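You operate a simulated robot arm through the tools that you are given. There is no shell and no other tool. Be economical: measure what you need, move in short steps, check, and stop when the job is done.

The job below is to be done with a simulated robot arm. You get a single attempt, and the scene is never put back.

TASK
Shut the feed valve, bin the soiled drip sheet and lay a clean one in the steel drawer.
Fine: the feed is at 90 C: shut it first. Take the top clean sheet; push the drawer home.

The check looks at the end state, three seconds after you hand in, the way a careful person would. Anything else that was tipped, shoved, dropped, spilled or broken makes it a failure. Flat cloth is picked up by pressing the open fingertips on it (5 to 10 N) and closing them slowly along it; thin cloth reads only 2 to 8 mm in the jaws.

THE ROBOT
A 7-joint arm with a two-finger parallel gripper on a trunk, on a base that drives. Base frame: it is fixed to the floor where the robot stands at the start and does not move with it; the origin is under the middle of the robot, x ahead of it, y to its left, z up. Lengths are in mm, angles in rad, forces in N, time in s.
With the tool pointing down near the work surface it reaches from about 100 to 960 mm from the robot's upright axis, wherever it stands. Its first joint turns from -2.897 to 2.897 rad. Places, roughly: air valve [700, -900, 700]; cam lever [800, -200, 1000]; drain cock [900, -300, 700]; drip sheet [-500, 1250, 750]; feed valve [1000, 0, 1000]; fill button [900, -100, 900]; inside of the scrap bin [-600, 1000, 900]; inside of the steel drawer [1000, -600, 700]; jog button of the head [800, -600, 900]; lever for the nip [700, -700, 700]; lower hand knob [700, -700, 1100]; lower round button [700, -1000, 1000]; lower slide knob [700, -700, 1000]; regulator knob [700, -700, 900]; safe switch [800, -400, 900]; safe switch latch [900, -300, 900]. Payload 3.43 kg.
Tool frame: the origin (TCP) lies between the finger pads and is the grasp point; the fingertips stand 30 mm ahead of it; z points along the fingers, y is the line along which they close. Largest opening 94 mm; finger width 28, thickness 10; the body of the gripper, 50 by 96 mm, starts 55 mm behind the TCP.
Orientation is told as [roll, pitch, yaw] about the base's x, y, z axes, in that order, counted from this pose: with the fingers straight down and closing along the base's y, the tool's x points along the base's -x, its y along +y and its z along -z.

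THE INTERFACE
- The arm moves only by the tool play_rows. Its argument "rows" is one flat list of numbers, 7 for each row, row after row: the shift along the base's x, y, z in m, then the turn, a rotation vector about the base's x, y, z in rad, then the opening in per cent of the stroke, from 0 (shut) to 100 (fully open). In form: [x, y, z, rx, ry, rz, claw, x, y, z, rx, ry, rz, claw, ...]. A call has 1 to 8 rows; each row shifts and turns the commanded pose from where the row before left it. A row lasts 0.2 s, in which the tool goes at most 50 mm and 0.15 rad; a call with a longer step from one row to the next is refused whole, and so is a gripper value outside its range. A pose out of reach is approached as far as the arm can. The call stops where the force on the tool passes 40 N (or 10 N more than at its start, if that is more) or the arm is blocked; 0.2 s more then pass. The fingers move at their own pace (about 45 mm/s each) and stop on an object; they squeeze with about 43 N. The grip force told is the motor's: it shows also when the fingers shut on nothing. Time passes only in rows, and 0.2 s behind the last, so rows that do not move let the fingers close. The reply holds the time, the measured pose of the TCP, the force on the tool along the base axes, the opening and the grip force, in the units named above and with some noise, with the torque about the TCP (base axes, N m) and any sound that the robot's microphone picked up.
- Cameras (640 x 400 px; columns grow to the right, rows downward): "scene" is now at [493.7, 107.8, 1275.1]; the picture's right is [-0.80, -0.60, 0.00], its down [-0.17, 0.23, -0.96] and it looks along [0.57, -0.77, -0.29] (base axes); focal length 217 px, centre (320, 200). "wrist" rides on the gripper at [76, 14, -102] in the tool frame; the picture's right is [-0.18, 0.98, 0.00], its down [-0.75, -0.14, -0.64] and it looks along [-0.63, -0.12, 0.77] (tool axes); focal length 243 px, centre (320, 200). There is no depth. A picture from a camera that has moved, and an enlarged one, comes with that camera's place and axes in the base frame and with its lens. The place of the scene camera against the robot may be out by one fixed shift of up to 18 mm in any direction.
- grab_frame(camera): a new picture of that camera. It takes no simulated time.
- slide_trunk(by): slides the trunk up (or, below 0, down) by that many mm; the arm and the scene camera ride with it, the base frame stays. It gives what a move gives, with no picture.
- drive_base(legs): drives the robot by 1 to 6 legs, each [ahead, left, turn to the left] in mm, mm and rad, along the robot's own axes; the way and the turn of a leg run together, so that a leg with both is an arc; at most 1500 mm and 3.142 rad a leg. The arm and the cameras ride along, it lands a little off, and it stops where it bumps. It gives what a move gives.
- pan_tilt(pan, tilt): turns the head with the scene camera to pan (to the left, within 1.798 rad either way) and tilt (down, from -0.506 to 1.204), counted from straight ahead of the robot. It gives what a move gives.
- close_up(camera, box): a new picture of the part [left, top, right, bottom] of that camera's present view, enlarged. It takes no simulated time.
- hand_in(): hands the job in; it is judged then, once.

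Work in short steps. Places have to be worked out from the pictures, the camera data and where the tool is seen: move nearer, look again, correct. Check each grasp and each placing, and mend what went wrong. You have 120 turns and 98 pictures in all, those below and enlarged ones among them. Open the gripper and draw the arm clear of the work before you hand the job in, unless the task says otherwise; then end with one line.

The tools are called after "Request:" by a JSON object that holds its "api" and its "payload". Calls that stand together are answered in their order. play_rows: Moves the arm, as the interface text tells. Its arguments: {"type":"object","properties":{"rows":{"type":"array","items":{"type":"number"}}},"required":["rows"]} The other tools are called the same way: slide_trunk (by) slides the trunk up or down; drive_base (legs) drives the base; pan_tilt (pan, tilt) turns the head that bears the scene camera; grab_frame (camera) takes a picture; close_up (camera, box) takes an enlarged picture of a part of a camera's view; hand_in () hands the job in.

At the start:

```text
t: 0.0
tcp_pos: [636.1, -157.1, 1209.7]
tool_rot: [0.001, 0.001, -0.001]
ft_force: [0.2, -0.2, 0.8]
ft_torque: [0.01, 0.02, 0.05]
width: 93.8
finger_force: 0.1
trunk travel left (down, up): [-300.0, 310.0]
robot x, y, heading: [-1.2, 0.4, 0.0]
head pan, tilt: [-0.932, 0.295]
```

scene: 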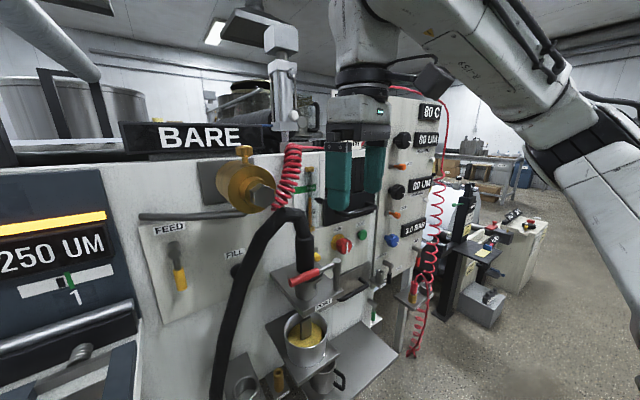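
wrist: 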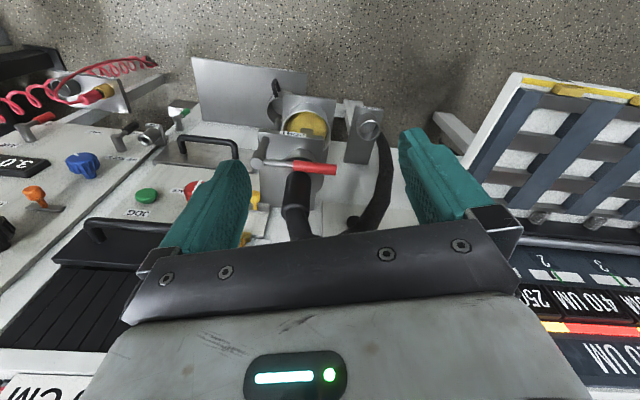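

I'll look closely at the feed valve first: it seems to be the yellow-handled lever under "FEED".

Request:
{"api": "close_up", "payload": {"camera": "scene", "box": [120, 180, 280, 320]}}

Request:
{"api": "pan_tilt", "payload": {"pan": -0.3, "tilt": 0.5}}

Request:
{"api": "grab_frame", "payload": {"camera": "scene"}}

```text
2.86 times, centred on (200, 250) of scene
camera zoom: at [493.7, 107.8, 1275.1], right [-0.8, -0.6, 0.0], down [-0.17, 0.23, -0.96], along [0.57, -0.77, -0.29], focal length 621 px, centre (663, 57)
```

zoom: 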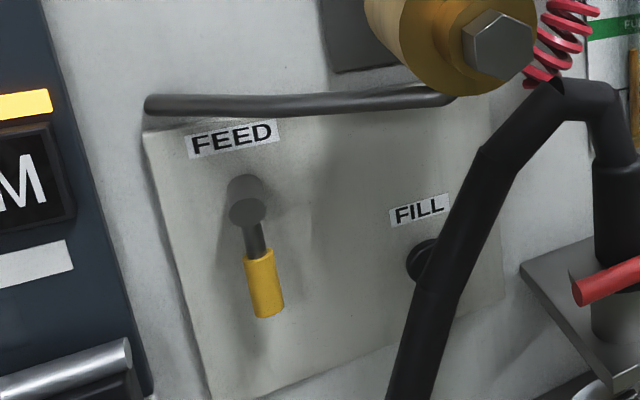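

```text
t: 1.0
tcp_pos: [634.9, -155.9, 1208.1]
tool_rot: [0.001, 0.0, 0.001]
ft_force: [0.6, 1.0, 0.1]
ft_torque: [0.01, -0.01, -0.01]
width: 93.9
finger_force: 0.1
trunk travel left (down, up): [-300.0, 310.0]
robot x, y, heading: [0.1, 0.8, -0.0]
head pan, tilt: [-0.3, 0.499]
```

```text
94 pictures are left
camera scene: at [524.9, 155.7, 1256.3], right [-0.3, -0.95, 0.0], down [-0.46, 0.14, -0.88], along [0.84, -0.26, -0.48], focal length 217 px, centre (320, 200)
```

scene: 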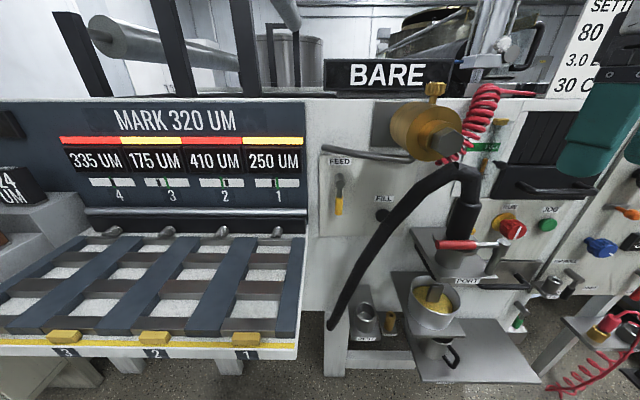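

Request:
{"api": "close_up", "payload": {"camera": "scene", "box": [310, 140, 410, 230]}}

Request:
{"api": "close_up", "payload": {"camera": "scene", "box": [380, 130, 640, 390]}}

```text
4.44 times, centred on (360, 185) of scene
camera zoom: at [524.9, 155.7, 1256.3], right [-0.3, -0.95, 0.0], down [-0.46, 0.14, -0.88], along [0.84, -0.26, -0.48], focal length 966 px, centre (142, 267)
```

zoom: 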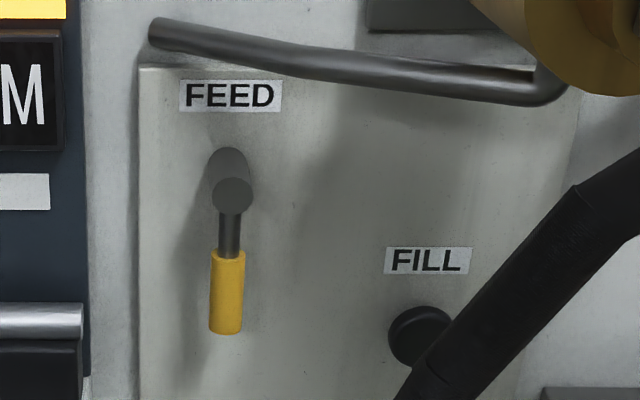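

```text
1.54 times, centred on (510, 260) of scene
camera zoom: at [524.9, 155.7, 1256.3], right [-0.3, -0.95, 0.0], down [-0.46, 0.14, -0.88], along [0.84, -0.26, -0.48], focal length 334 px, centre (28, 108)
```

zoom: 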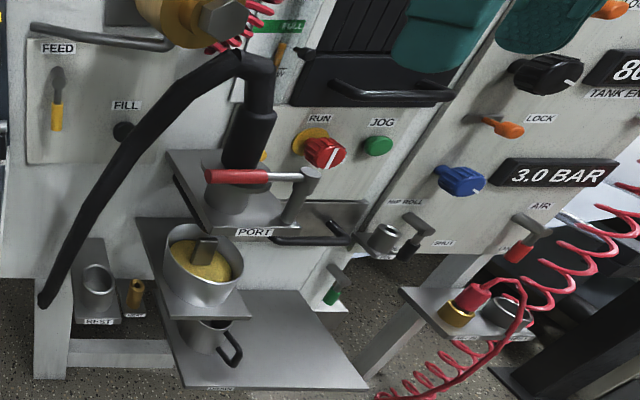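

The lever points down from a pivot near [981, -37, 1036], with its tip about 95 mm below. I'll pitch the tool to point forward while moving toward y≈-40, clear of the panel.

Request:
{"api": "play_rows", "payload": {"rows": [0.01, 0.016, -0.005, 0, -0.143, 0, 60, 0.01, 0.016, -0.005, 0, -0.143, 0, 60, 0.01, 0.016, -0.005, 0, -0.143, 0, 60, 0.01, 0.016, -0.005, 0, -0.143, 0, 60, 0.01, 0.016, -0.005, 0, -0.143, 0, 60, 0.01, 0.016, -0.005, 0, -0.143, 0, 60, 0.01, 0.016, -0.005, 0, -0.143, 0, 60, 0.01, 0.006, -0.005, 0, -0.143, 0, 60]}}

Request:
{"api": "play_rows", "payload": {"rows": [0.01, 0, -0.02, 0, -0.143, 0, 60, 0.01, 0, -0.02, 0, -0.143, 0, 60, 0.01, 0, -0.02, 0, -0.141, 0, 60, 0.01, 0, -0.02, 0, 0, 0, 60, 0.01, 0, -0.02, 0, 0, 0, 60, 0.01, 0, -0.02, 0, 0, 0, 60]}}

Request:
{"api": "grab_frame", "payload": {"camera": "wrist"}}

Request:
{"api": "grab_frame", "payload": {"camera": "scene"}}

```text
t: 2.8
tcp_pos: [757.6, 12.3, 1231.7]
tool_rot: [0.0, -1.094, -0.005]
ft_force: [-0.3, -0.1, 0.2]
ft_torque: [0.02, 0.0, -0.02]
width: 56.6
finger_force: 0.0
out of reach, approached as far as the arm can: row 5, 6, 7, 8
trunk travel left (down, up): [-300.0, 310.0]
robot x, y, heading: [-0.6, 2.9, -0.0]
head pan, tilt: [-0.3, 0.499]
```

```text
t: 4.2
tcp_pos: [831.6, 11.2, 1116.6]
tool_rot: [0.027, -1.52, -0.033]
ft_force: [0.7, -0.7, -0.3]
ft_torque: [-0.01, -0.01, 0.03]
width: 56.4
finger_force: 0.0
out of reach, approached as far as the arm can: row 1
trunk travel left (down, up): [-300.0, 310.0]
robot x, y, heading: [-1.5, -0.2, 0.001]
head pan, tilt: [-0.3, 0.499]
```

```text
91 pictures are left
camera wrist: at [724.4, 25.5, 1046.5], right [0.01, 0.98, 0.19], down [-0.6, -0.14, 0.79], along [0.8, -0.12, 0.59], focal length 243 px, centre (320, 200)
```

wrist: 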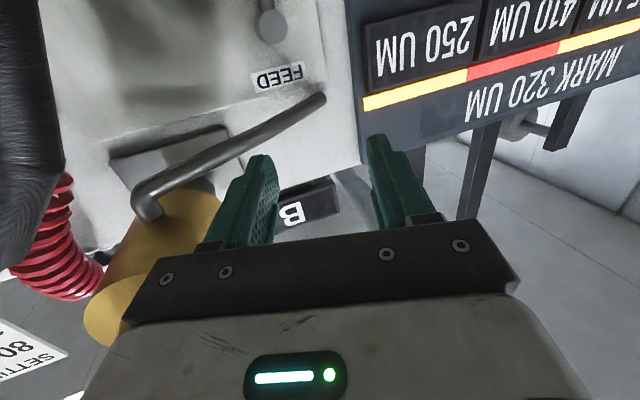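

```text
90 pictures are left
camera scene: at [524.9, 155.9, 1256.3], right [-0.3, -0.96, 0.0], down [-0.46, 0.14, -0.88], along [0.84, -0.26, -0.48], focal length 217 px, centre (320, 200)
```

scene: 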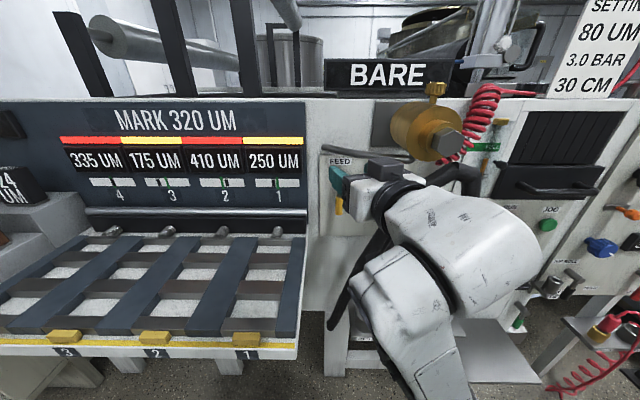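

The wrist camera puts the pivot near y≈-22, z≈1043. I'll lower to handle height, still well back, and look again.

Request:
{"api": "play_rows", "payload": {"rows": [0, -0.006, -0.03, 0, 0, 0, 60, 0, -0.006, -0.03, 0, 0, 0, 60, 0, -0.006, -0.03, 0, -0.025, 0, 60, 0, -0.006, -0.03, 0, -0.025, 0, 60, 0, -0.006, -0.023, -0.027, 0, 0.033, 60, 0, 0, 0, 0, 0, 0, 60]}}

Request:
{"api": "grab_frame", "payload": {"camera": "wrist"}}

```text
t: 5.6
tcp_pos: [831.0, -19.2, 974.9]
tool_rot: [-1.481, -1.546, 1.51]
ft_force: [-0.1, -0.2, 0.1]
ft_torque: [-0.01, 0.02, 0.02]
width: 56.5
finger_force: 0.1
trunk travel left (down, up): [-300.0, 310.0]
robot x, y, heading: [-1.3, 2.3, -0.001]
head pan, tilt: [-0.3, 0.499]
```

```text
89 pictures are left
camera wrist: at [726.9, -9.9, 899.8], right [-0.03, 0.99, 0.16], down [-0.64, -0.14, 0.76], along [0.77, -0.08, 0.63], focal length 243 px, centre (320, 200)
```

wrist: 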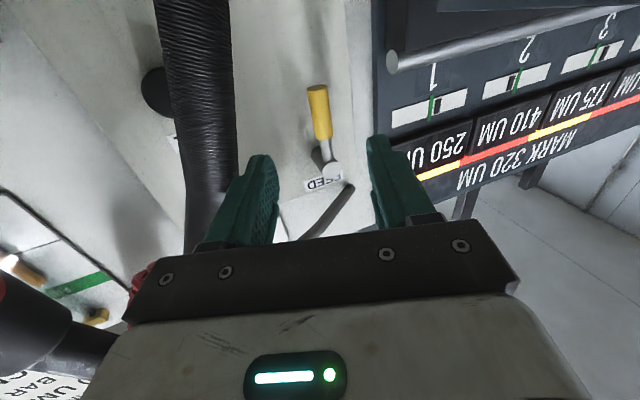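

Triangulating the two wrist views puts the knob at about [954, -16, 1043], with the yellow handle from z≈960 to 1000. I'll straddle the handle with the fingers at z≈983 and go in.

Request:
{"api": "play_rows", "payload": {"rows": [0.02, 0.003, 0.008, 0, -0.02, 0, 50, 0.02, 0, 0, 0, 0, 0, 50, 0.02, 0, 0, 0, 0, 0, 50, 0.02, 0, 0, 0, 0, 0, 50]}}

Request:
{"api": "grab_frame", "payload": {"camera": "wrist"}}

Request:
{"api": "grab_frame", "payload": {"camera": "scene"}}

```text
t: 6.6
tcp_pos: [911.9, -14.9, 981.6]
tool_rot: [-2.178, -1.538, 2.207]
ft_force: [-0.1, 0.1, -1.1]
ft_torque: [0.0, 0.01, -0.03]
width: 46.9
finger_force: 0.0
trunk travel left (down, up): [-300.0, 310.0]
robot x, y, heading: [-2.6, -0.3, 0.001]
head pan, tilt: [-0.3, 0.499]
```

```text
88 pictures are left
camera wrist: at [809.5, -5.2, 904.6], right [-0.03, 0.99, 0.16], down [-0.65, -0.14, 0.75], along [0.76, -0.08, 0.65], focal length 243 px, centre (320, 200)
```

wrist: 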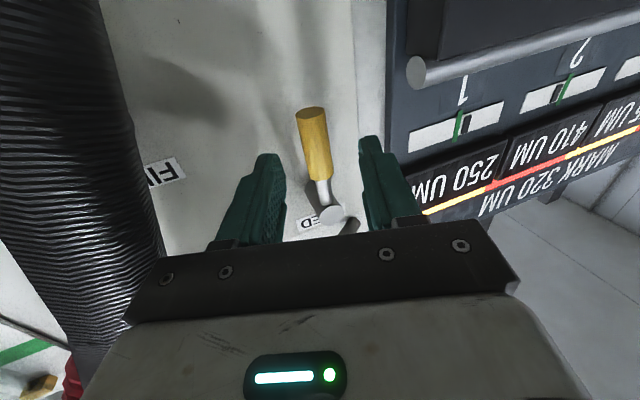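

```text
87 pictures are left
camera scene: at [524.8, 155.9, 1256.3], right [-0.3, -0.96, 0.0], down [-0.46, 0.14, -0.88], along [0.84, -0.26, -0.48], focal length 217 px, centre (320, 200)
```

scene: 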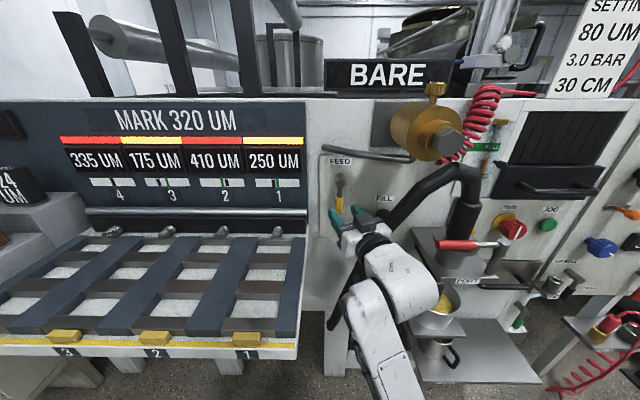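

The handle is centred between the fingers, and the panel is at x≈977. I'll advance 21 mm, then test the turn gently by shifting toward +y.

Request:
{"api": "play_rows", "payload": {"rows": [0.011, 0, 0, 0, 0, 0, 50, 0.01, 0, 0, 0, 0, 0, 50]}}

Request:
{"api": "play_rows", "payload": {"rows": [0, 0.008, 0, 0, 0, 0, 50, 0, 0.008, 0, 0, 0, 0, 50, 0, 0.008, 0.001, 0, 0, 0, 50, 0, 0.006, 0.001, 0, 0, 0, 50]}}

Request:
{"api": "grab_frame", "payload": {"camera": "wrist"}}

```text
t: 7.2
tcp_pos: [932.5, -13.8, 982.1]
tool_rot: [-2.148, -1.54, 2.177]
ft_force: [0.5, 0.2, 0.4]
ft_torque: [-0.01, 0.03, 0.01]
width: 46.8
finger_force: 0.0
trunk travel left (down, up): [-300.0, 310.0]
robot x, y, heading: [0.7, 2.3, 0.003]
head pan, tilt: [-0.3, 0.499]
```

```text
t: 8.2
tcp_pos: [933.5, 6.0, 983.8]
tool_rot: [-2.045, -1.542, 2.059]
ft_force: [-5.1, -29.9, -9.5]
ft_torque: [0.72, 0.24, -0.99]
width: 63.7
finger_force: 15.1
trunk travel left (down, up): [-300.0, 310.0]
robot x, y, heading: [-1.7, -0.4, -0.003]
head pan, tilt: [-0.3, 0.499]
```

```text
86 pictures are left
camera wrist: at [830.8, 16.7, 906.3], right [-0.02, 0.99, 0.16], down [-0.65, -0.13, 0.75], along [0.76, -0.09, 0.64], focal length 243 px, centre (320, 200)
```

wrist: 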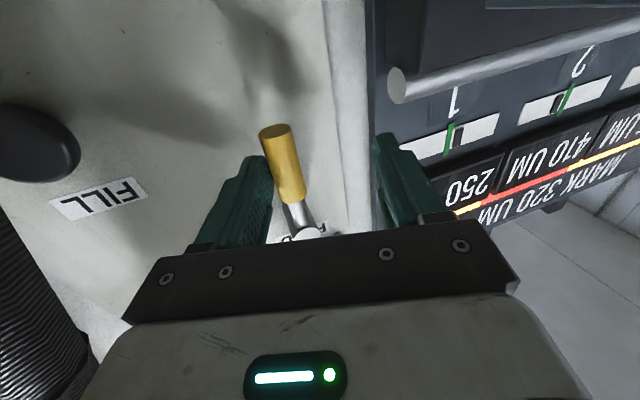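

About 30 N toward +y didn't move it, so that is the stop and it must shut toward -y, where the black hose runs close to the gripper. I'll back out, yaw the tool so its body is on the left, and push with closed fingers.

Request:
{"api": "play_rows", "payload": {"rows": [-0.03, -0.01, 0, 0, 0, 0, 50, -0.03, 0.01, 0, 0, 0, 0, 50, -0.01, 0.02, 0, 0, 0, -0.14, 20, 0, 0.02, 0, 0, 0, -0.14, 0, 0, 0.01, 0, 0, 0, -0.14, 0, 0, 0, 0, 0, 0, -0.14, 0, 0, 0, 0, 0, 0, -0.14, 0, 0, 0, 0, 0, 0, 0, 0]}}

Request:
{"api": "grab_frame", "payload": {"camera": "wrist"}}

Request:
{"api": "grab_frame", "payload": {"camera": "scene"}}

```text
t: 9.5
tcp_pos: [863.5, 56.2, 985.6]
tool_rot: [-1.935, -1.529, 1.494]
ft_force: [-1.5, -5.6, 1.7]
ft_torque: [-0.37, 0.29, 0.56]
width: 0.0
finger_force: 26.1
trunk travel left (down, up): [-300.0, 310.0]
robot x, y, heading: [-0.2, 1.0, -0.003]
head pan, tilt: [-0.3, 0.499]
stopped in row 6: the force on the tool passed its limit at 68 N (the readings are from after the stop); the commanded pose is now the measured one
```

```text
85 pictures are left
camera wrist: at [773.8, 109.2, 907.8], right [0.42, 0.9, 0.15], down [-0.64, 0.18, 0.75], along [0.65, -0.41, 0.65], focal length 243 px, centre (320, 200)
```

wrist: 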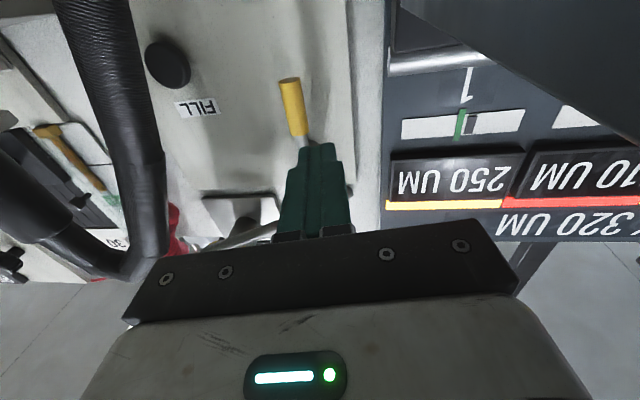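

```text
84 pictures are left
camera scene: at [524.9, 153.7, 1256.4], right [-0.3, -0.95, 0.0], down [-0.46, 0.14, -0.88], along [0.84, -0.26, -0.48], focal length 217 px, centre (320, 200)
```

scene: 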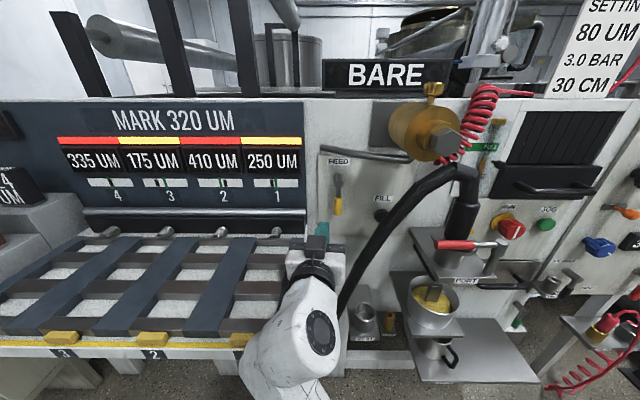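

Something stopped the yaw. I'll take a close-up to see what the wrist is touching.

Request:
{"api": "close_up", "payload": {"camera": "scene", "box": [220, 190, 420, 390]}}

```text
2.00 times, centred on (320, 290) of scene
camera zoom: at [524.9, 153.7, 1256.4], right [-0.3, -0.95, 0.0], down [-0.46, 0.14, -0.88], along [0.84, -0.26, -0.48], focal length 435 px, centre (320, 20)
```

zoom: 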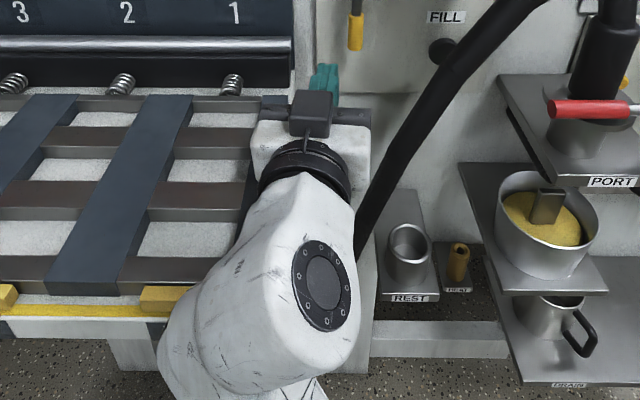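

The forearm hangs low beside the roller table. I'll raise the trunk 200 mm so the arm comes from higher, then lower the tool again.

Request:
{"api": "slide_trunk", "payload": {"by": 200}}

Request:
{"api": "play_rows", "payload": {"rows": [0, -0.01, -0.03, 0, 0, 0, 0, 0, 0, -0.03, 0, 0, -0.05, 0, 0, 0, -0.03, 0, 0, -0.05, 0, 0, 0, -0.03, 0, 0, -0.05, 0, 0, 0, -0.03, 0, 0, -0.05, 0, 0, 0, -0.03, 0, 0, 0, 0, 0, 0, 0, 0, 0, 0, 0]}}

Request:
{"api": "grab_frame", "payload": {"camera": "scene"}}

Request:
{"api": "grab_frame", "payload": {"camera": "wrist"}}

```text
t: 11.7
tcp_pos: [861.6, 58.0, 1185.1]
tool_rot: [-1.924, -1.529, 1.486]
ft_force: [-1.5, -0.9, 0.4]
ft_torque: [-0.03, -0.02, -0.02]
width: 0.0
finger_force: 33.0
trunk travel left (down, up): [-500.0, 110.0]
robot x, y, heading: [-3.4, 1.3, -0.002]
head pan, tilt: [-0.3, 0.499]
```

```text
t: 13.1
tcp_pos: [861.0, 47.1, 1023.9]
tool_rot: [-2.186, -1.527, 1.546]
ft_force: [-3.3, -1.1, 5.3]
ft_torque: [0.28, 0.66, 0.26]
width: 0.2
finger_force: 33.3
trunk travel left (down, up): [-500.0, 110.0]
robot x, y, heading: [-0.0, -1.1, -0.002]
head pan, tilt: [-0.3, 0.499]
stopped in row 6: the force on the tool passed its limit at 57 N (the readings are from after the stop); the commanded pose is now the measured one
```

```text
82 pictures are left
camera scene: at [524.9, 154.0, 1456.4], right [-0.3, -0.95, 0.0], down [-0.46, 0.14, -0.88], along [0.84, -0.26, -0.48], focal length 217 px, centre (320, 200)
```

scene: 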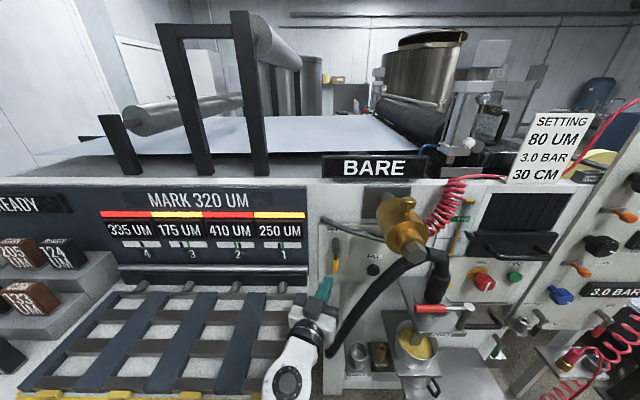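

```text
81 pictures are left
camera wrist: at [786.0, 117.2, 945.5], right [0.59, 0.8, 0.15], down [-0.6, 0.3, 0.74], along [0.54, -0.53, 0.65], focal length 243 px, centre (320, 200)
```

wrist: 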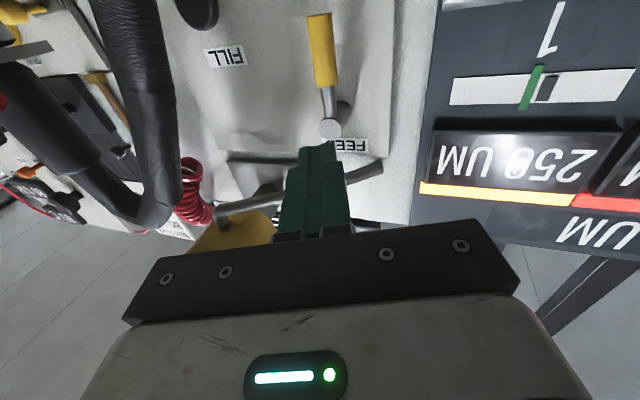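

The whole machine front is angled at about -0.3 rad, and the slatted table rises toward me, so it catches the low-hanging hand. I'll lift and tip the tool nose-down about 27° so that the hand and camera ride above the table.

Request:
{"api": "play_rows", "payload": {"rows": [0, 0, 0.03, 0, 0, 0, 0, 0, 0, 0.03, 0.068, 0.09, 0, 0, 0, 0, 0, 0.068, 0.09, 0, 0, 0, 0, 0, 0.068, 0.09, 0, 0, 0, 0, 0, 0.068, 0.09, 0, 0, 0, 0, -0.02, 0, 0, 0, 0, 0, 0, -0.02, 0, 0, 0, 0]}}

Request:
{"api": "grab_frame", "payload": {"camera": "wrist"}}

Request:
{"api": "grab_frame", "payload": {"camera": "scene"}}

```text
t: 14.7
tcp_pos: [860.9, 49.3, 1042.8]
tool_rot: [-0.07, -1.141, -0.561]
ft_force: [0.7, -0.7, 0.3]
ft_torque: [-0.04, 0.01, -0.01]
width: 0.0
finger_force: 33.0
trunk travel left (down, up): [-500.0, 110.0]
robot x, y, heading: [0.3, -0.3, -0.003]
head pan, tilt: [-0.3, 0.499]
```

```text
80 pictures are left
camera wrist: at [766.0, 132.6, 1016.5], right [0.64, 0.76, 0.14], down [-0.29, 0.07, 0.96], along [0.71, -0.65, 0.26], focal length 243 px, centre (320, 200)
```

wrist: 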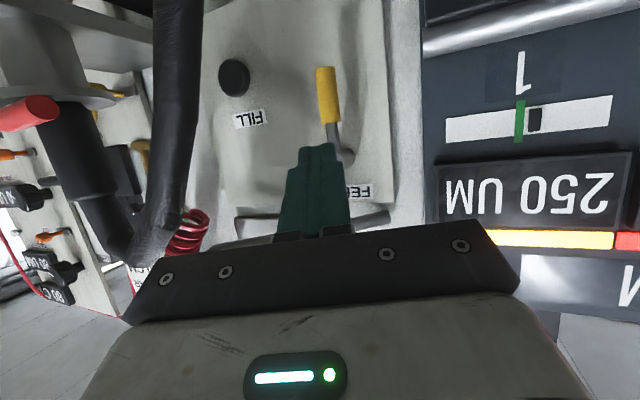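

```text
79 pictures are left
camera scene: at [525.0, 154.1, 1456.3], right [-0.3, -0.95, 0.0], down [-0.46, 0.14, -0.88], along [0.84, -0.26, -0.48], focal length 217 px, centre (320, 200)
```

scene: 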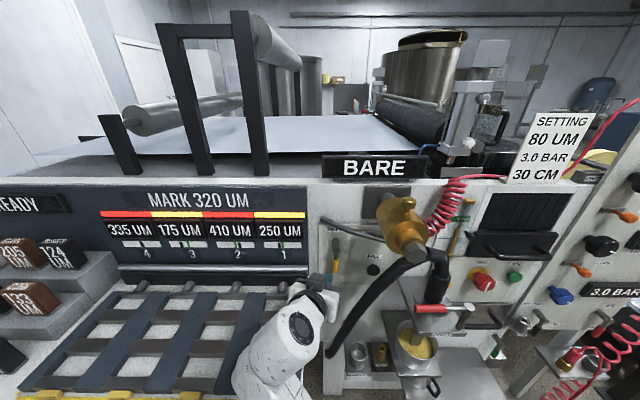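

The hand now sits higher. I'll move diagonally to put the closed fingertips just left of the yellow handle (TCP ≈ [945, 28, 997]).

Request:
{"api": "play_rows", "payload": {"rows": [0.013, -0.003, -0.015, 0, 0, 0, 0, 0.013, -0.003, -0.015, 0, 0, 0, 0, 0.013, -0.003, -0.015, 0, 0, 0, 0, 0.013, -0.003, 0, 0, 0, 0, 0, 0.013, -0.003, 0, 0, 0, 0, 0, 0.013, -0.003, 0, 0, 0, 0, 0]}}

Request:
{"api": "grab_frame", "payload": {"camera": "wrist"}}

```text
t: 16.1
tcp_pos: [939.7, 30.1, 997.5]
tool_rot: [-0.072, -1.143, -0.561]
ft_force: [0.1, 0.1, -0.2]
ft_torque: [-0.03, 0.0, 0.02]
width: 0.0
finger_force: 33.2
trunk travel left (down, up): [-500.0, 110.0]
robot x, y, heading: [-1.4, 0.1, -0.001]
head pan, tilt: [-0.3, 0.499]
```

```text
78 pictures are left
camera wrist: at [845.3, 113.7, 970.7], right [0.64, 0.76, 0.14], down [-0.29, 0.07, 0.96], along [0.71, -0.65, 0.26], focal length 243 px, centre (320, 200)
```

wrist: 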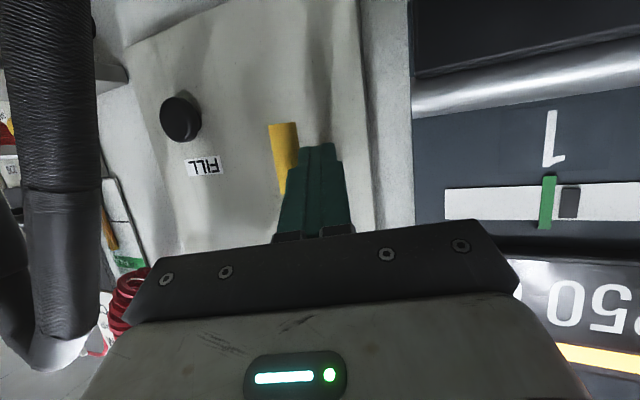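

The peg is just left of the handle. I'll push right along the panel in small steps, watching the force.

Request:
{"api": "play_rows", "payload": {"rows": [-0.002, -0.0076, -0.001, 0, 0, 0, 0, -0.002, -0.0076, -0.001, 0, 0, 0, 0, -0.0024, -0.0076, -0.001, 0, 0, 0, 0, -0.0024, -0.0076, 0, 0, 0, 0, 0, -0.0024, -0.0076, 0, 0, 0, 0, 0]}}

Request:
{"api": "grab_frame", "payload": {"camera": "wrist"}}

```text
t: 17.2
tcp_pos: [926.9, -7.3, 995.1]
tool_rot: [-0.075, -1.142, -0.56]
ft_force: [-4.4, 3.7, 2.6]
ft_torque: [-0.05, -0.04, -0.01]
width: 0.0
finger_force: 33.3
trunk travel left (down, up): [-500.0, 110.0]
robot x, y, heading: [-1.9, 0.3, -0.005]
head pan, tilt: [-0.3, 0.499]
```

```text
77 pictures are left
camera wrist: at [832.7, 76.0, 967.9], right [0.64, 0.75, 0.14], down [-0.29, 0.07, 0.96], along [0.71, -0.65, 0.26], focal length 243 px, centre (320, 200)
```

wrist: 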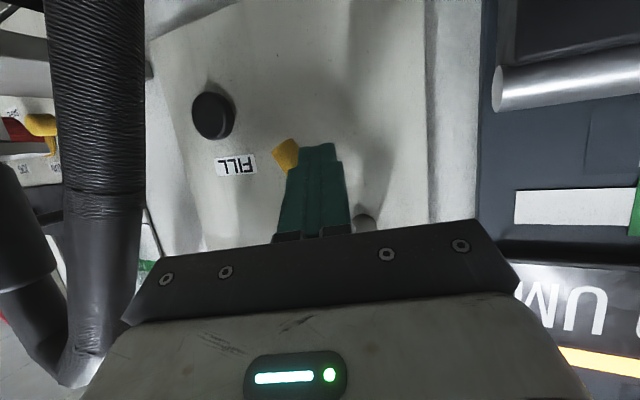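

It's turning with a light force of about 6 N. I'll continue along the arc, curving upward.

Request:
{"api": "play_rows", "payload": {"rows": [-0.0024, -0.0076, 0.002, 0, 0, 0, 0, -0.0024, -0.0076, 0.003, 0, 0, 0, 0, -0.0021, -0.0067, 0.004, 0, 0, 0, 0, -0.002, -0.006, 0.005, 0, 0, 0, 0, -0.0018, -0.0057, 0.006, 0, 0, 0, 0, -0.0012, -0.0038, 0.006, 0, 0, 0, 0]}}

Request:
{"api": "grab_frame", "payload": {"camera": "wrist"}}

Request:
{"api": "close_up", "payload": {"camera": "scene", "box": [280, 200, 440, 320]}}

```text
t: 18.6
tcp_pos: [915.1, -47.0, 1020.8]
tool_rot: [-0.074, -1.142, -0.562]
ft_force: [-2.4, 1.4, -2.2]
ft_torque: [0.05, 0.09, -0.01]
width: 0.0
finger_force: 33.0
trunk travel left (down, up): [-500.0, 110.0]
robot x, y, heading: [-0.6, -1.0, -0.005]
head pan, tilt: [-0.3, 0.499]
```

```text
76 pictures are left
camera wrist: at [820.9, 37.1, 994.4], right [0.64, 0.75, 0.14], down [-0.29, 0.07, 0.96], along [0.71, -0.65, 0.26], focal length 243 px, centre (320, 200)
```

wrist: 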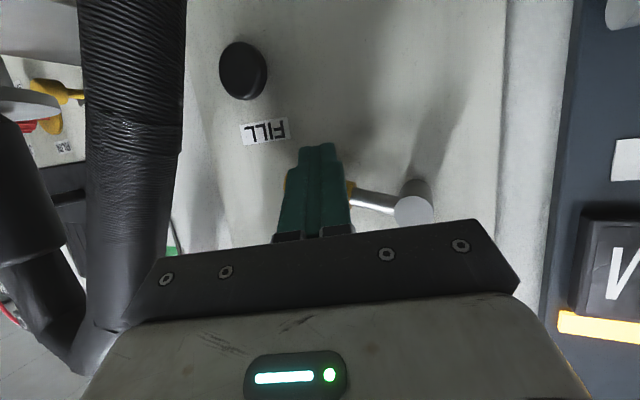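

```text
3.33 times, centred on (360, 260) of scene
camera zoom: at [525.2, 153.8, 1456.2], right [-0.3, -0.95, 0.0], down [-0.46, 0.14, -0.88], along [0.84, -0.26, -0.48], focal length 725 px, centre (187, 0)
```

zoom: 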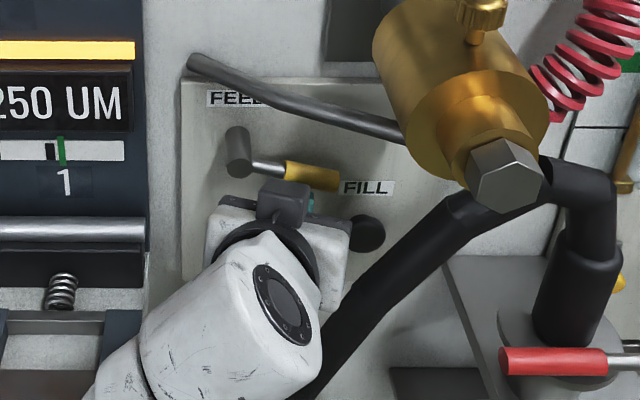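

The handle is about 80° over. I'll push straight up in small steps until the stop resists.

Request:
{"api": "play_rows", "payload": {"rows": [-0.0005, -0.0015, 0.006, 0, 0, 0, 0, 0, 0, 0.005, 0, 0, 0, 0, 0, 0, 0.005, 0, 0, 0, 0, 0, 0, 0.004, 0, 0, 0, 0]}}

Request:
{"api": "close_up", "payload": {"camera": "scene", "box": [280, 200, 440, 320]}}

```text
t: 19.6
tcp_pos: [914.8, -48.7, 1035.4]
tool_rot: [-0.082, -1.13, -0.552]
ft_force: [-6.8, -0.4, -25.4]
ft_torque: [0.44, 0.63, 0.04]
width: 0.0
finger_force: 33.1
trunk travel left (down, up): [-500.0, 110.0]
robot x, y, heading: [-0.2, -1.8, -0.002]
head pan, tilt: [-0.3, 0.499]
```

```text
3.33 times, centred on (360, 260) of scene
camera zoom: at [525.8, 154.0, 1455.5], right [-0.3, -0.95, 0.0], down [-0.46, 0.14, -0.88], along [0.84, -0.26, -0.48], focal length 725 px, centre (187, 0)
```

zoom: 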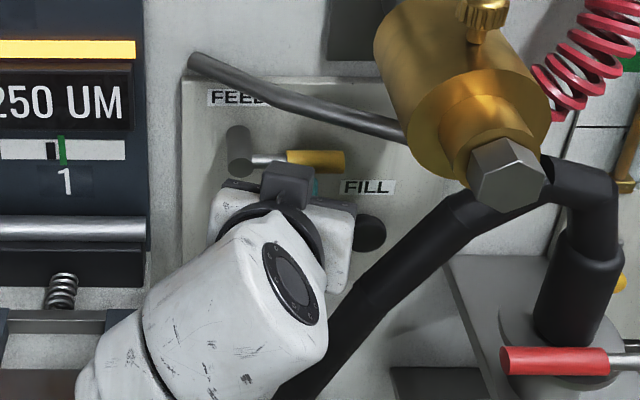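

The handle is horizontal and pressing firmly on its stop, so the feed is shut. I'll drop slightly, then retract along the tool axis.

Request:
{"api": "play_rows", "payload": {"rows": [0, 0, -0.012, 0, 0, 0, 0, -0.02, 0.01, 0, 0, 0, 0, 0, -0.03, 0.02, 0.012, 0, 0, 0, 0, -0.03, 0.02, 0.025, 0, 0, 0, 0, -0.03, 0.02, 0.03, 0, 0, 0, 0, -0.02, 0, 0.04, 0, 0, 0, 0, -0.02, 0, 0.04, 0, 0, 0, 0, 0, 0, 0.04, 0, 0, 0, 0]}}

Request:
{"api": "pan_tilt", "payload": {"pan": -0.9, "tilt": 0.6}}

Request:
{"api": "grab_frame", "payload": {"camera": "scene"}}

```text
t: 21.4
tcp_pos: [765.3, 24.2, 1216.1]
tool_rot: [-0.075, -1.141, -0.557]
ft_force: [-0.3, -0.3, 1.1]
ft_torque: [-0.01, -0.04, -0.01]
width: 0.0
finger_force: 32.8
trunk travel left (down, up): [-500.0, 110.0]
robot x, y, heading: [-0.4, 2.1, 0.001]
head pan, tilt: [-0.3, 0.499]
```

```text
t: 22.4
tcp_pos: [765.7, 23.3, 1215.6]
tool_rot: [-0.073, -1.141, -0.558]
ft_force: [-0.1, 0.6, 0.4]
ft_torque: [0.03, 0.0, 0.0]
width: 0.0
finger_force: 33.2
trunk travel left (down, up): [-500.0, 110.0]
robot x, y, heading: [1.9, -1.1, -0.005]
head pan, tilt: [-0.901, 0.6]
```

```text
73 pictures are left
camera scene: at [493.0, 111.9, 1447.2], right [-0.78, -0.62, 0.0], down [-0.35, 0.44, -0.83], along [0.51, -0.65, -0.56], focal length 217 px, centre (320, 200)
```

scene: 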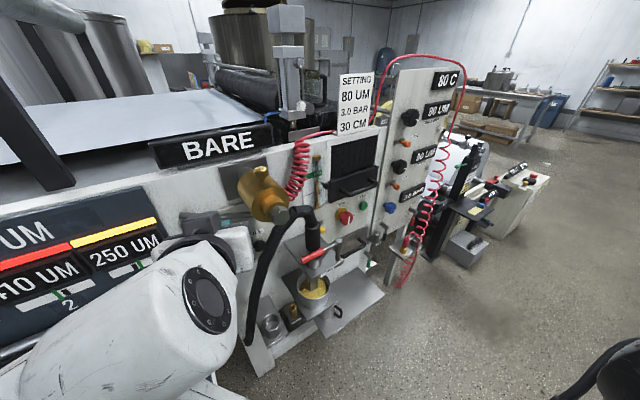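

Next I'll look closely at the drawer area and at the bin and sheet area behind on my left.

Request:
{"api": "close_up", "payload": {"camera": "scene", "box": [270, 190, 430, 340]}}

Request:
{"api": "pan_tilt", "payload": {"pan": 1.79, "tilt": 0.5}}

Request:
{"api": "grab_frame", "payload": {"camera": "scene"}}

```text
2.67 times, centred on (350, 265) of scene
camera zoom: at [493.0, 111.9, 1447.2], right [-0.78, -0.62, 0.0], down [-0.35, 0.44, -0.83], along [0.51, -0.65, -0.56], focal length 580 px, centre (240, 27)
```

zoom: 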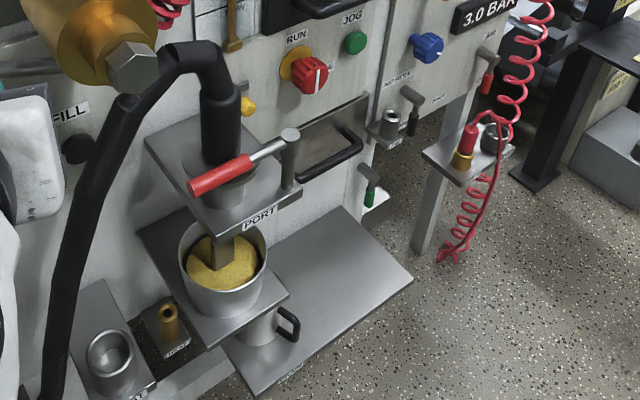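

```text
t: 24.8
tcp_pos: [766.5, 22.8, 1215.7]
tool_rot: [-0.073, -1.142, -0.557]
ft_force: [0.3, 0.1, -0.8]
ft_torque: [-0.03, -0.01, 0.02]
width: 0.0
finger_force: 33.2
trunk travel left (down, up): [-500.0, 110.0]
robot x, y, heading: [-2.3, 2.8, -0.002]
head pan, tilt: [1.791, 0.499]
```

```text
71 pictures are left
camera scene: at [418.7, 270.1, 1456.3], right [0.98, 0.21, 0.0], down [0.1, -0.47, -0.88], along [-0.19, 0.86, -0.48], focal length 217 px, centre (320, 200)
```

scene: 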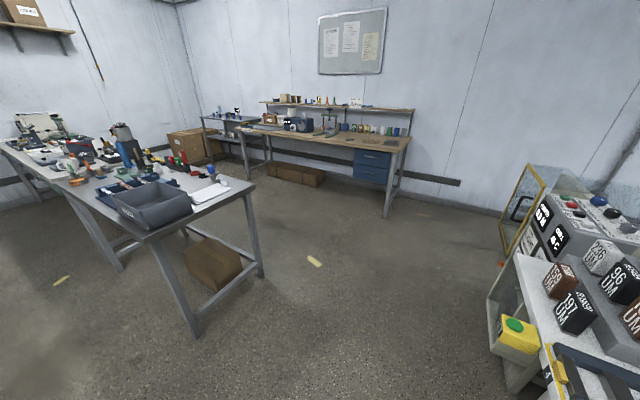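

Request:
{"api": "close_up", "payload": {"camera": "scene", "box": [60, 120, 280, 260]}}

```text
2.86 times, centred on (170, 190) of scene
camera zoom: at [418.7, 270.1, 1456.3], right [0.98, 0.21, 0.0], down [0.1, -0.47, -0.88], along [-0.19, 0.86, -0.48], focal length 621 px, centre (749, 229)
```

zoom: 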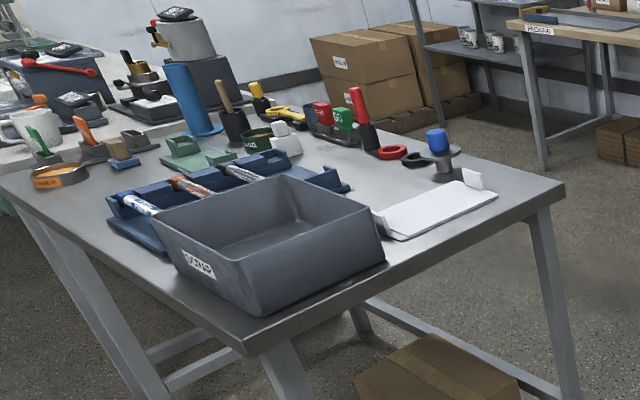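

The bench holds the grey scrap bin with a stack of white sheets beside it. First I'll retract the arm to a carry pose so I can drive in front of the drawer.

Request:
{"api": "play_rows", "payload": {"rows": [-0.04, -0.01, 0.02, 0, 0, 0.14, 0, -0.04, -0.01, 0.02, 0, 0, 0.14, 0, -0.04, -0.01, 0.01, 0, 0, 0.14, 0, -0.03, -0.01, 0, 0, 0, 0.14, 0, -0.03, -0.01, 0, 0, 0.14, 0, 30, -0.03, -0.01, 0, 0, 0.14, 0, 30, -0.02, -0.01, 0, 0, 0.14, 0, 30, 0, -0.01, 0, 0, 0.14, 0, 30]}}

Request:
{"api": "play_rows", "payload": {"rows": [0, -0.01, 0, 0, 0.14, 0, 30, 0, -0.01, 0, 0, 0.14, 0, 30, 0, -0.01, 0, 0, 0.14, 0, 30, 0, -0.01, 0, 0, 0.14, 0, 30]}}

Request:
{"api": "drive_base", "payload": {"legs": [[0, -370, 0], [130, 0, -0.3]]}}

Request:
{"api": "pan_tilt", "payload": {"pan": -0.3, "tilt": 0.7}}

Request:
{"api": "grab_frame", "payload": {"camera": "scene"}}

```text
t: 26.6
tcp_pos: [686.7, -12.1, 1245.7]
tool_rot: [-0.222, -0.872, -0.222]
ft_force: [0.5, 0.4, 0.1]
ft_torque: [0.02, 0.01, 0.01]
width: 27.9
finger_force: 0.1
out of reach, approached as far as the arm can: row 2, 3, 4, 5, 6
trunk travel left (down, up): [-500.0, 110.0]
robot x, y, heading: [-1.9, -2.7, -0.004]
head pan, tilt: [1.791, 0.499]
```

```text
t: 27.6
tcp_pos: [685.6, -50.5, 1246.2]
tool_rot: [-0.346, -0.319, -0.151]
ft_force: [-1.1, 0.7, 0.3]
ft_torque: [0.0, 0.0, -0.02]
width: 28.2
finger_force: 0.2
trunk travel left (down, up): [-500.0, 110.0]
robot x, y, heading: [0.8, -2.0, -0.005]
head pan, tilt: [1.791, 0.499]
```

```text
t: 31.0
tcp_pos: [765.9, -648.0, 1245.9]
tool_rot: [-0.345, -0.321, -0.452]
ft_force: [0.5, 0.2, 0.7]
ft_torque: [-0.01, -0.03, 0.05]
width: 28.2
finger_force: 0.2
trunk travel left (down, up): [-500.0, 110.0]
robot x, y, heading: [122.6, -396.2, -0.305]
head pan, tilt: [1.791, 0.499]
```

```text
t: 33.0
tcp_pos: [766.5, -648.6, 1245.1]
tool_rot: [-0.345, -0.322, -0.452]
ft_force: [-0.3, 0.4, 0.1]
ft_torque: [0.0, -0.03, 0.02]
width: 28.3
finger_force: 0.0
trunk travel left (down, up): [-500.0, 110.0]
robot x, y, heading: [120.5, -396.4, -0.305]
head pan, tilt: [-0.3, 0.7]
```

```text
69 pictures are left
camera scene: at [672.1, -402.3, 1438.5], right [-0.57, -0.82, 0.0], down [-0.53, 0.37, -0.76], along [0.63, -0.43, -0.64], focal length 217 px, centre (320, 200)
```

scene: 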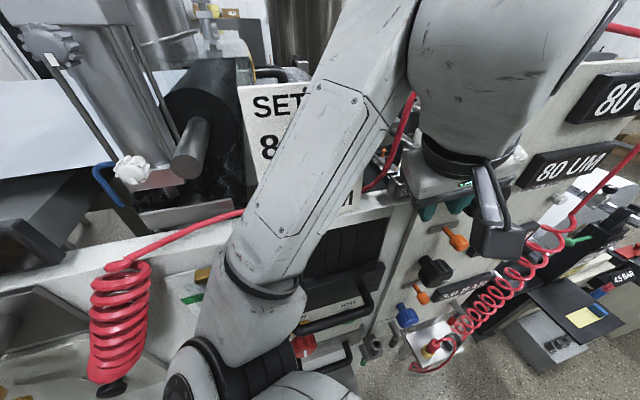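

I'm too close to the machine, so I'll back off and look again.

Request:
{"api": "drive_base", "payload": {"legs": [[-300, 0, 0]]}}

Request:
{"api": "slide_trunk", "payload": {"by": -200}}

Request:
{"api": "pan_tilt", "payload": {"pan": 0.0, "tilt": 0.6}}

Request:
{"api": "grab_frame", "payload": {"camera": "scene"}}

```text
t: 35.0
tcp_pos: [484.1, -558.1, 1246.3]
tool_rot: [-0.346, -0.32, -0.449]
ft_force: [0.1, -0.8, 0.2]
ft_torque: [0.01, -0.01, 0.01]
width: 28.2
finger_force: 0.1
trunk travel left (down, up): [-500.0, 110.0]
robot x, y, heading: [-157.6, -308.0, -0.299]
head pan, tilt: [-0.3, 0.7]
```

```text
t: 37.2
tcp_pos: [484.1, -558.8, 1044.8]
tool_rot: [-0.346, -0.322, -0.451]
ft_force: [-0.2, 1.4, 0.5]
ft_torque: [-0.01, -0.02, 0.0]
width: 27.8
finger_force: 0.0
trunk travel left (down, up): [-300.0, 310.0]
robot x, y, heading: [-156.6, -304.4, -0.297]
head pan, tilt: [-0.3, 0.7]
```

```text
t: 38.0
tcp_pos: [483.9, -559.2, 1045.2]
tool_rot: [-0.346, -0.322, -0.451]
ft_force: [0.0, 0.1, -0.2]
ft_torque: [0.01, 0.02, -0.01]
width: 28.4
finger_force: 0.2
trunk travel left (down, up): [-300.0, 310.0]
robot x, y, heading: [-158.6, -307.5, -0.306]
head pan, tilt: [0.0, 0.6]
```

```text
68 pictures are left
camera scene: at [404.2, -291.0, 1247.1], right [-0.3, -0.95, 0.0], down [-0.54, 0.17, -0.82], along [0.79, -0.25, -0.57], focal length 217 px, centre (320, 200)
```

scene: 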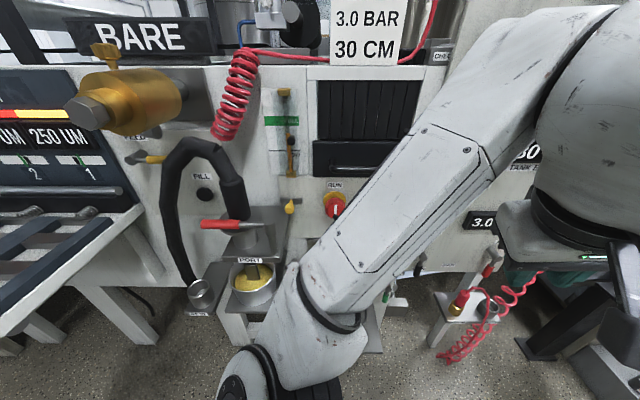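

The lever reads horizontal. The arm hides the drawer, so I'll use the wrist camera: tilt the tool to look level along the panel normal and move it in front of the drawer.

Request:
{"api": "play_rows", "payload": {"rows": [0.01, 0.013, -0.03, 0.0115, -0.128, 0.0694, 60, 0.01, 0.013, -0.03, 0.0115, -0.128, 0.0694, 60, 0.01, 0.013, -0.03, 0.0115, -0.128, 0.0694, 60, 0.01, 0.013, -0.03, 0.0115, -0.128, 0.0694, 60, 0.01, 0.013, -0.03, 0.0115, -0.128, 0.0694, 60, 0.01, 0.013, -0.03, 0, 0, 0, 60, 0.01, 0.013, -0.03, 0, 0, 0, 60]}}

Request:
{"api": "grab_frame", "payload": {"camera": "wrist"}}

Request:
{"api": "grab_frame", "payload": {"camera": "scene"}}

```text
t: 39.6
tcp_pos: [561.9, -446.2, 838.1]
tool_rot: [0.002, -0.899, -0.301]
ft_force: [0.5, 0.5, 0.1]
ft_torque: [-0.02, -0.03, -0.03]
width: 56.4
finger_force: 0.1
out of reach, approached as far as the arm can: row 5
trunk travel left (down, up): [-300.0, 310.0]
robot x, y, heading: [-157.0, -306.5, -0.306]
head pan, tilt: [0.0, 0.6]
```

```text
67 pictures are left
camera wrist: at [443.3, -395.6, 842.6], right [0.4, 0.91, 0.14], down [-0.08, -0.13, 0.99], along [0.91, -0.41, 0.02], focal length 243 px, centre (320, 200)
```

wrist: 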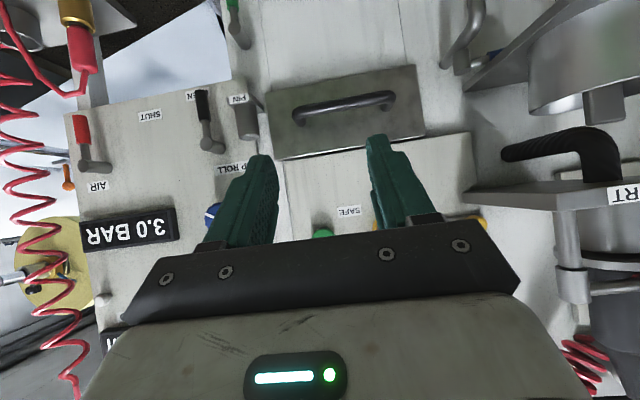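

```text
66 pictures are left
camera scene: at [404.1, -291.0, 1247.2], right [-0.3, -0.95, 0.0], down [-0.54, 0.17, -0.82], along [0.79, -0.25, -0.57], focal length 217 px, centre (320, 200)
```

scene: 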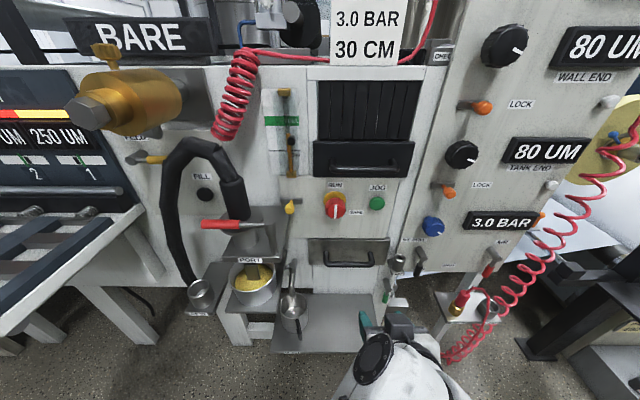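

The steel drawer's handle bar triangulates to about [811, -496, 708]. It's horizontal and about 150 mm long. I'll roll the tool 90° about its own axis so the fingers close across the bar.

Request:
{"api": "play_rows", "payload": {"rows": [0, 0, 0, -0.1068, 0.0331, 0.0888, 60, 0, 0, 0, -0.1068, 0.0331, 0.0888, 60, 0, 0, 0, -0.1068, 0.0331, 0.0888, 60, 0, 0, 0, -0.1068, 0.0331, 0.0888, 60, 0, 0, 0, -0.1068, 0.0331, 0.0888, 60, 0, 0, 0, -0.1068, 0.0331, 0.0888, 60, 0, 0, 0, -0.1068, 0.0331, 0.0888, 60, 0, 0, 0, -0.1068, 0.0331, 0.0888, 60]}}

Request:
{"api": "play_rows", "payload": {"rows": [0, 0, 0, -0.1068, 0.0331, 0.0888, 60, 0, 0, 0, -0.1068, 0.0331, 0.0888, 60, 0, 0, 0, -0.1068, 0.0331, 0.0888, 60, 0.01, -0.01, -0.01, 0, 0, 0, 60]}}

Request:
{"api": "grab_frame", "payload": {"camera": "wrist"}}

```text
t: 41.4
tcp_pos: [563.1, -447.9, 837.5]
tool_rot: [-0.852, -0.328, 0.997]
ft_force: [0.4, -0.5, 0.2]
ft_torque: [0.01, -0.04, -0.02]
width: 56.4
finger_force: 0.1
trunk travel left (down, up): [-300.0, 310.0]
robot x, y, heading: [-158.4, -306.7, -0.304]
head pan, tilt: [0.0, 0.6]
```

```text
t: 42.4
tcp_pos: [573.4, -457.4, 828.1]
tool_rot: [-0.896, 0.003, 1.271]
ft_force: [0.2, 0.7, 0.1]
ft_torque: [0.02, 0.0, -0.01]
width: 56.2
finger_force: 0.2
trunk travel left (down, up): [-300.0, 310.0]
robot x, y, heading: [-155.4, -304.8, -0.306]
head pan, tilt: [0.0, 0.6]
```

```text
65 pictures are left
camera wrist: at [464.2, -503.3, 881.7], right [-0.53, 0.36, -0.77], down [-0.17, 0.84, 0.51], along [0.83, 0.4, -0.39], focal length 243 px, centre (320, 200)
```

wrist: 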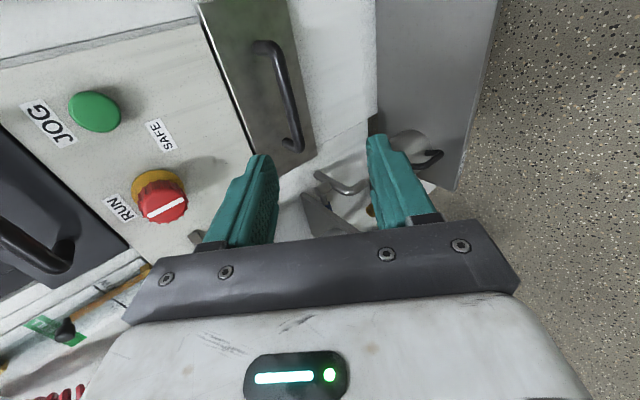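

The wrist views put the bar centre at about [825, -503, 705]. I'll flatten the tool a bit and go to 100 mm short of the bar.

Request:
{"api": "play_rows", "payload": {"rows": [0.03, -0.003, -0.017, -0.044, -0.142, 0, 60, 0.03, -0.003, -0.017, -0.044, -0.142, 0, 60, 0.03, -0.003, -0.017, 0, 0, 0, 60, 0.03, -0.003, -0.016, 0, 0, 0, 60, 0.032, -0.003, -0.016, 0, 0, 0, 60]}}

Request:
{"api": "grab_frame", "payload": {"camera": "wrist"}}

Request:
{"api": "close_up", "payload": {"camera": "scene", "box": [240, 200, 480, 380]}}

```text
t: 43.6
tcp_pos: [726.8, -469.9, 744.7]
tool_rot: [-1.196, 0.002, 1.27]
ft_force: [0.2, 0.4, -0.1]
ft_torque: [-0.01, 0.03, -0.03]
width: 56.3
finger_force: 0.0
trunk travel left (down, up): [-300.0, 310.0]
robot x, y, heading: [-156.6, -308.1, -0.304]
head pan, tilt: [0.0, 0.6]
```

```text
64 pictures are left
camera wrist: at [606.0, -513.9, 770.5], right [-0.29, 0.28, -0.91], down [-0.3, 0.88, 0.37], along [0.91, 0.38, -0.17], focal length 243 px, centre (320, 200)
```

wrist: 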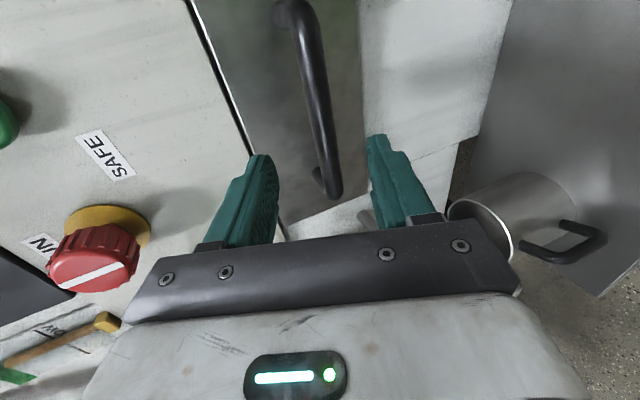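

```text
2.22 times, centred on (360, 290) of scene
camera zoom: at [404.0, -290.8, 1247.2], right [-0.3, -0.95, 0.0], down [-0.54, 0.17, -0.83], along [0.79, -0.25, -0.56], focal length 483 px, centre (231, 0)
```

zoom: 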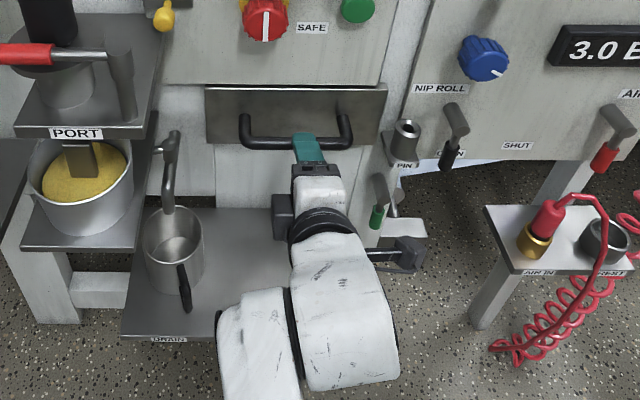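

The bar is lined up between the fingers. I'll advance 80 mm along the tool axis and check.

Request:
{"api": "play_rows", "payload": {"rows": [0.0178, -0.0055, -0.007, 0, 0, 0, 60, 0.0178, -0.0055, -0.007, 0, 0, 0, 60, 0.0178, -0.0055, -0.007, 0, 0, 0, 60, 0.0178, -0.0055, -0.006, 0, 0, 0, 60]}}

Request:
{"api": "grab_frame", "payload": {"camera": "wrist"}}

```text
t: 44.6
tcp_pos: [795.3, -494.6, 719.6]
tool_rot: [-1.198, 0.002, 1.271]
ft_force: [-36.9, 10.8, 9.2]
ft_torque: [-0.38, -1.26, -0.45]
width: 53.7
finger_force: 0.0
trunk travel left (down, up): [-300.0, 310.0]
robot x, y, heading: [-159.1, -303.5, -0.308]
head pan, tilt: [0.0, 0.6]
```

```text
62 pictures are left
camera wrist: at [675.4, -536.8, 744.5], right [-0.29, 0.28, -0.92], down [-0.3, 0.88, 0.36], along [0.91, 0.38, -0.17], focal length 243 px, centre (320, 200)
```

wrist: 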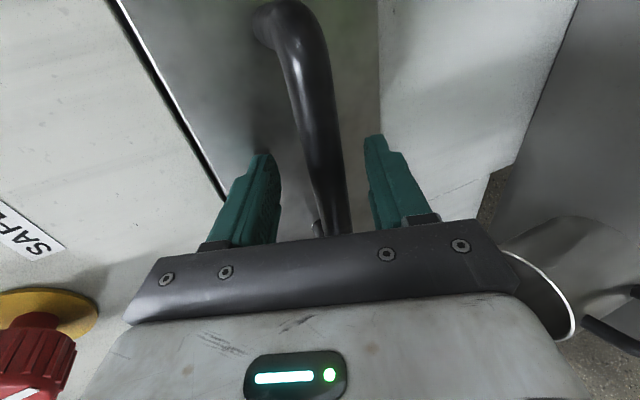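

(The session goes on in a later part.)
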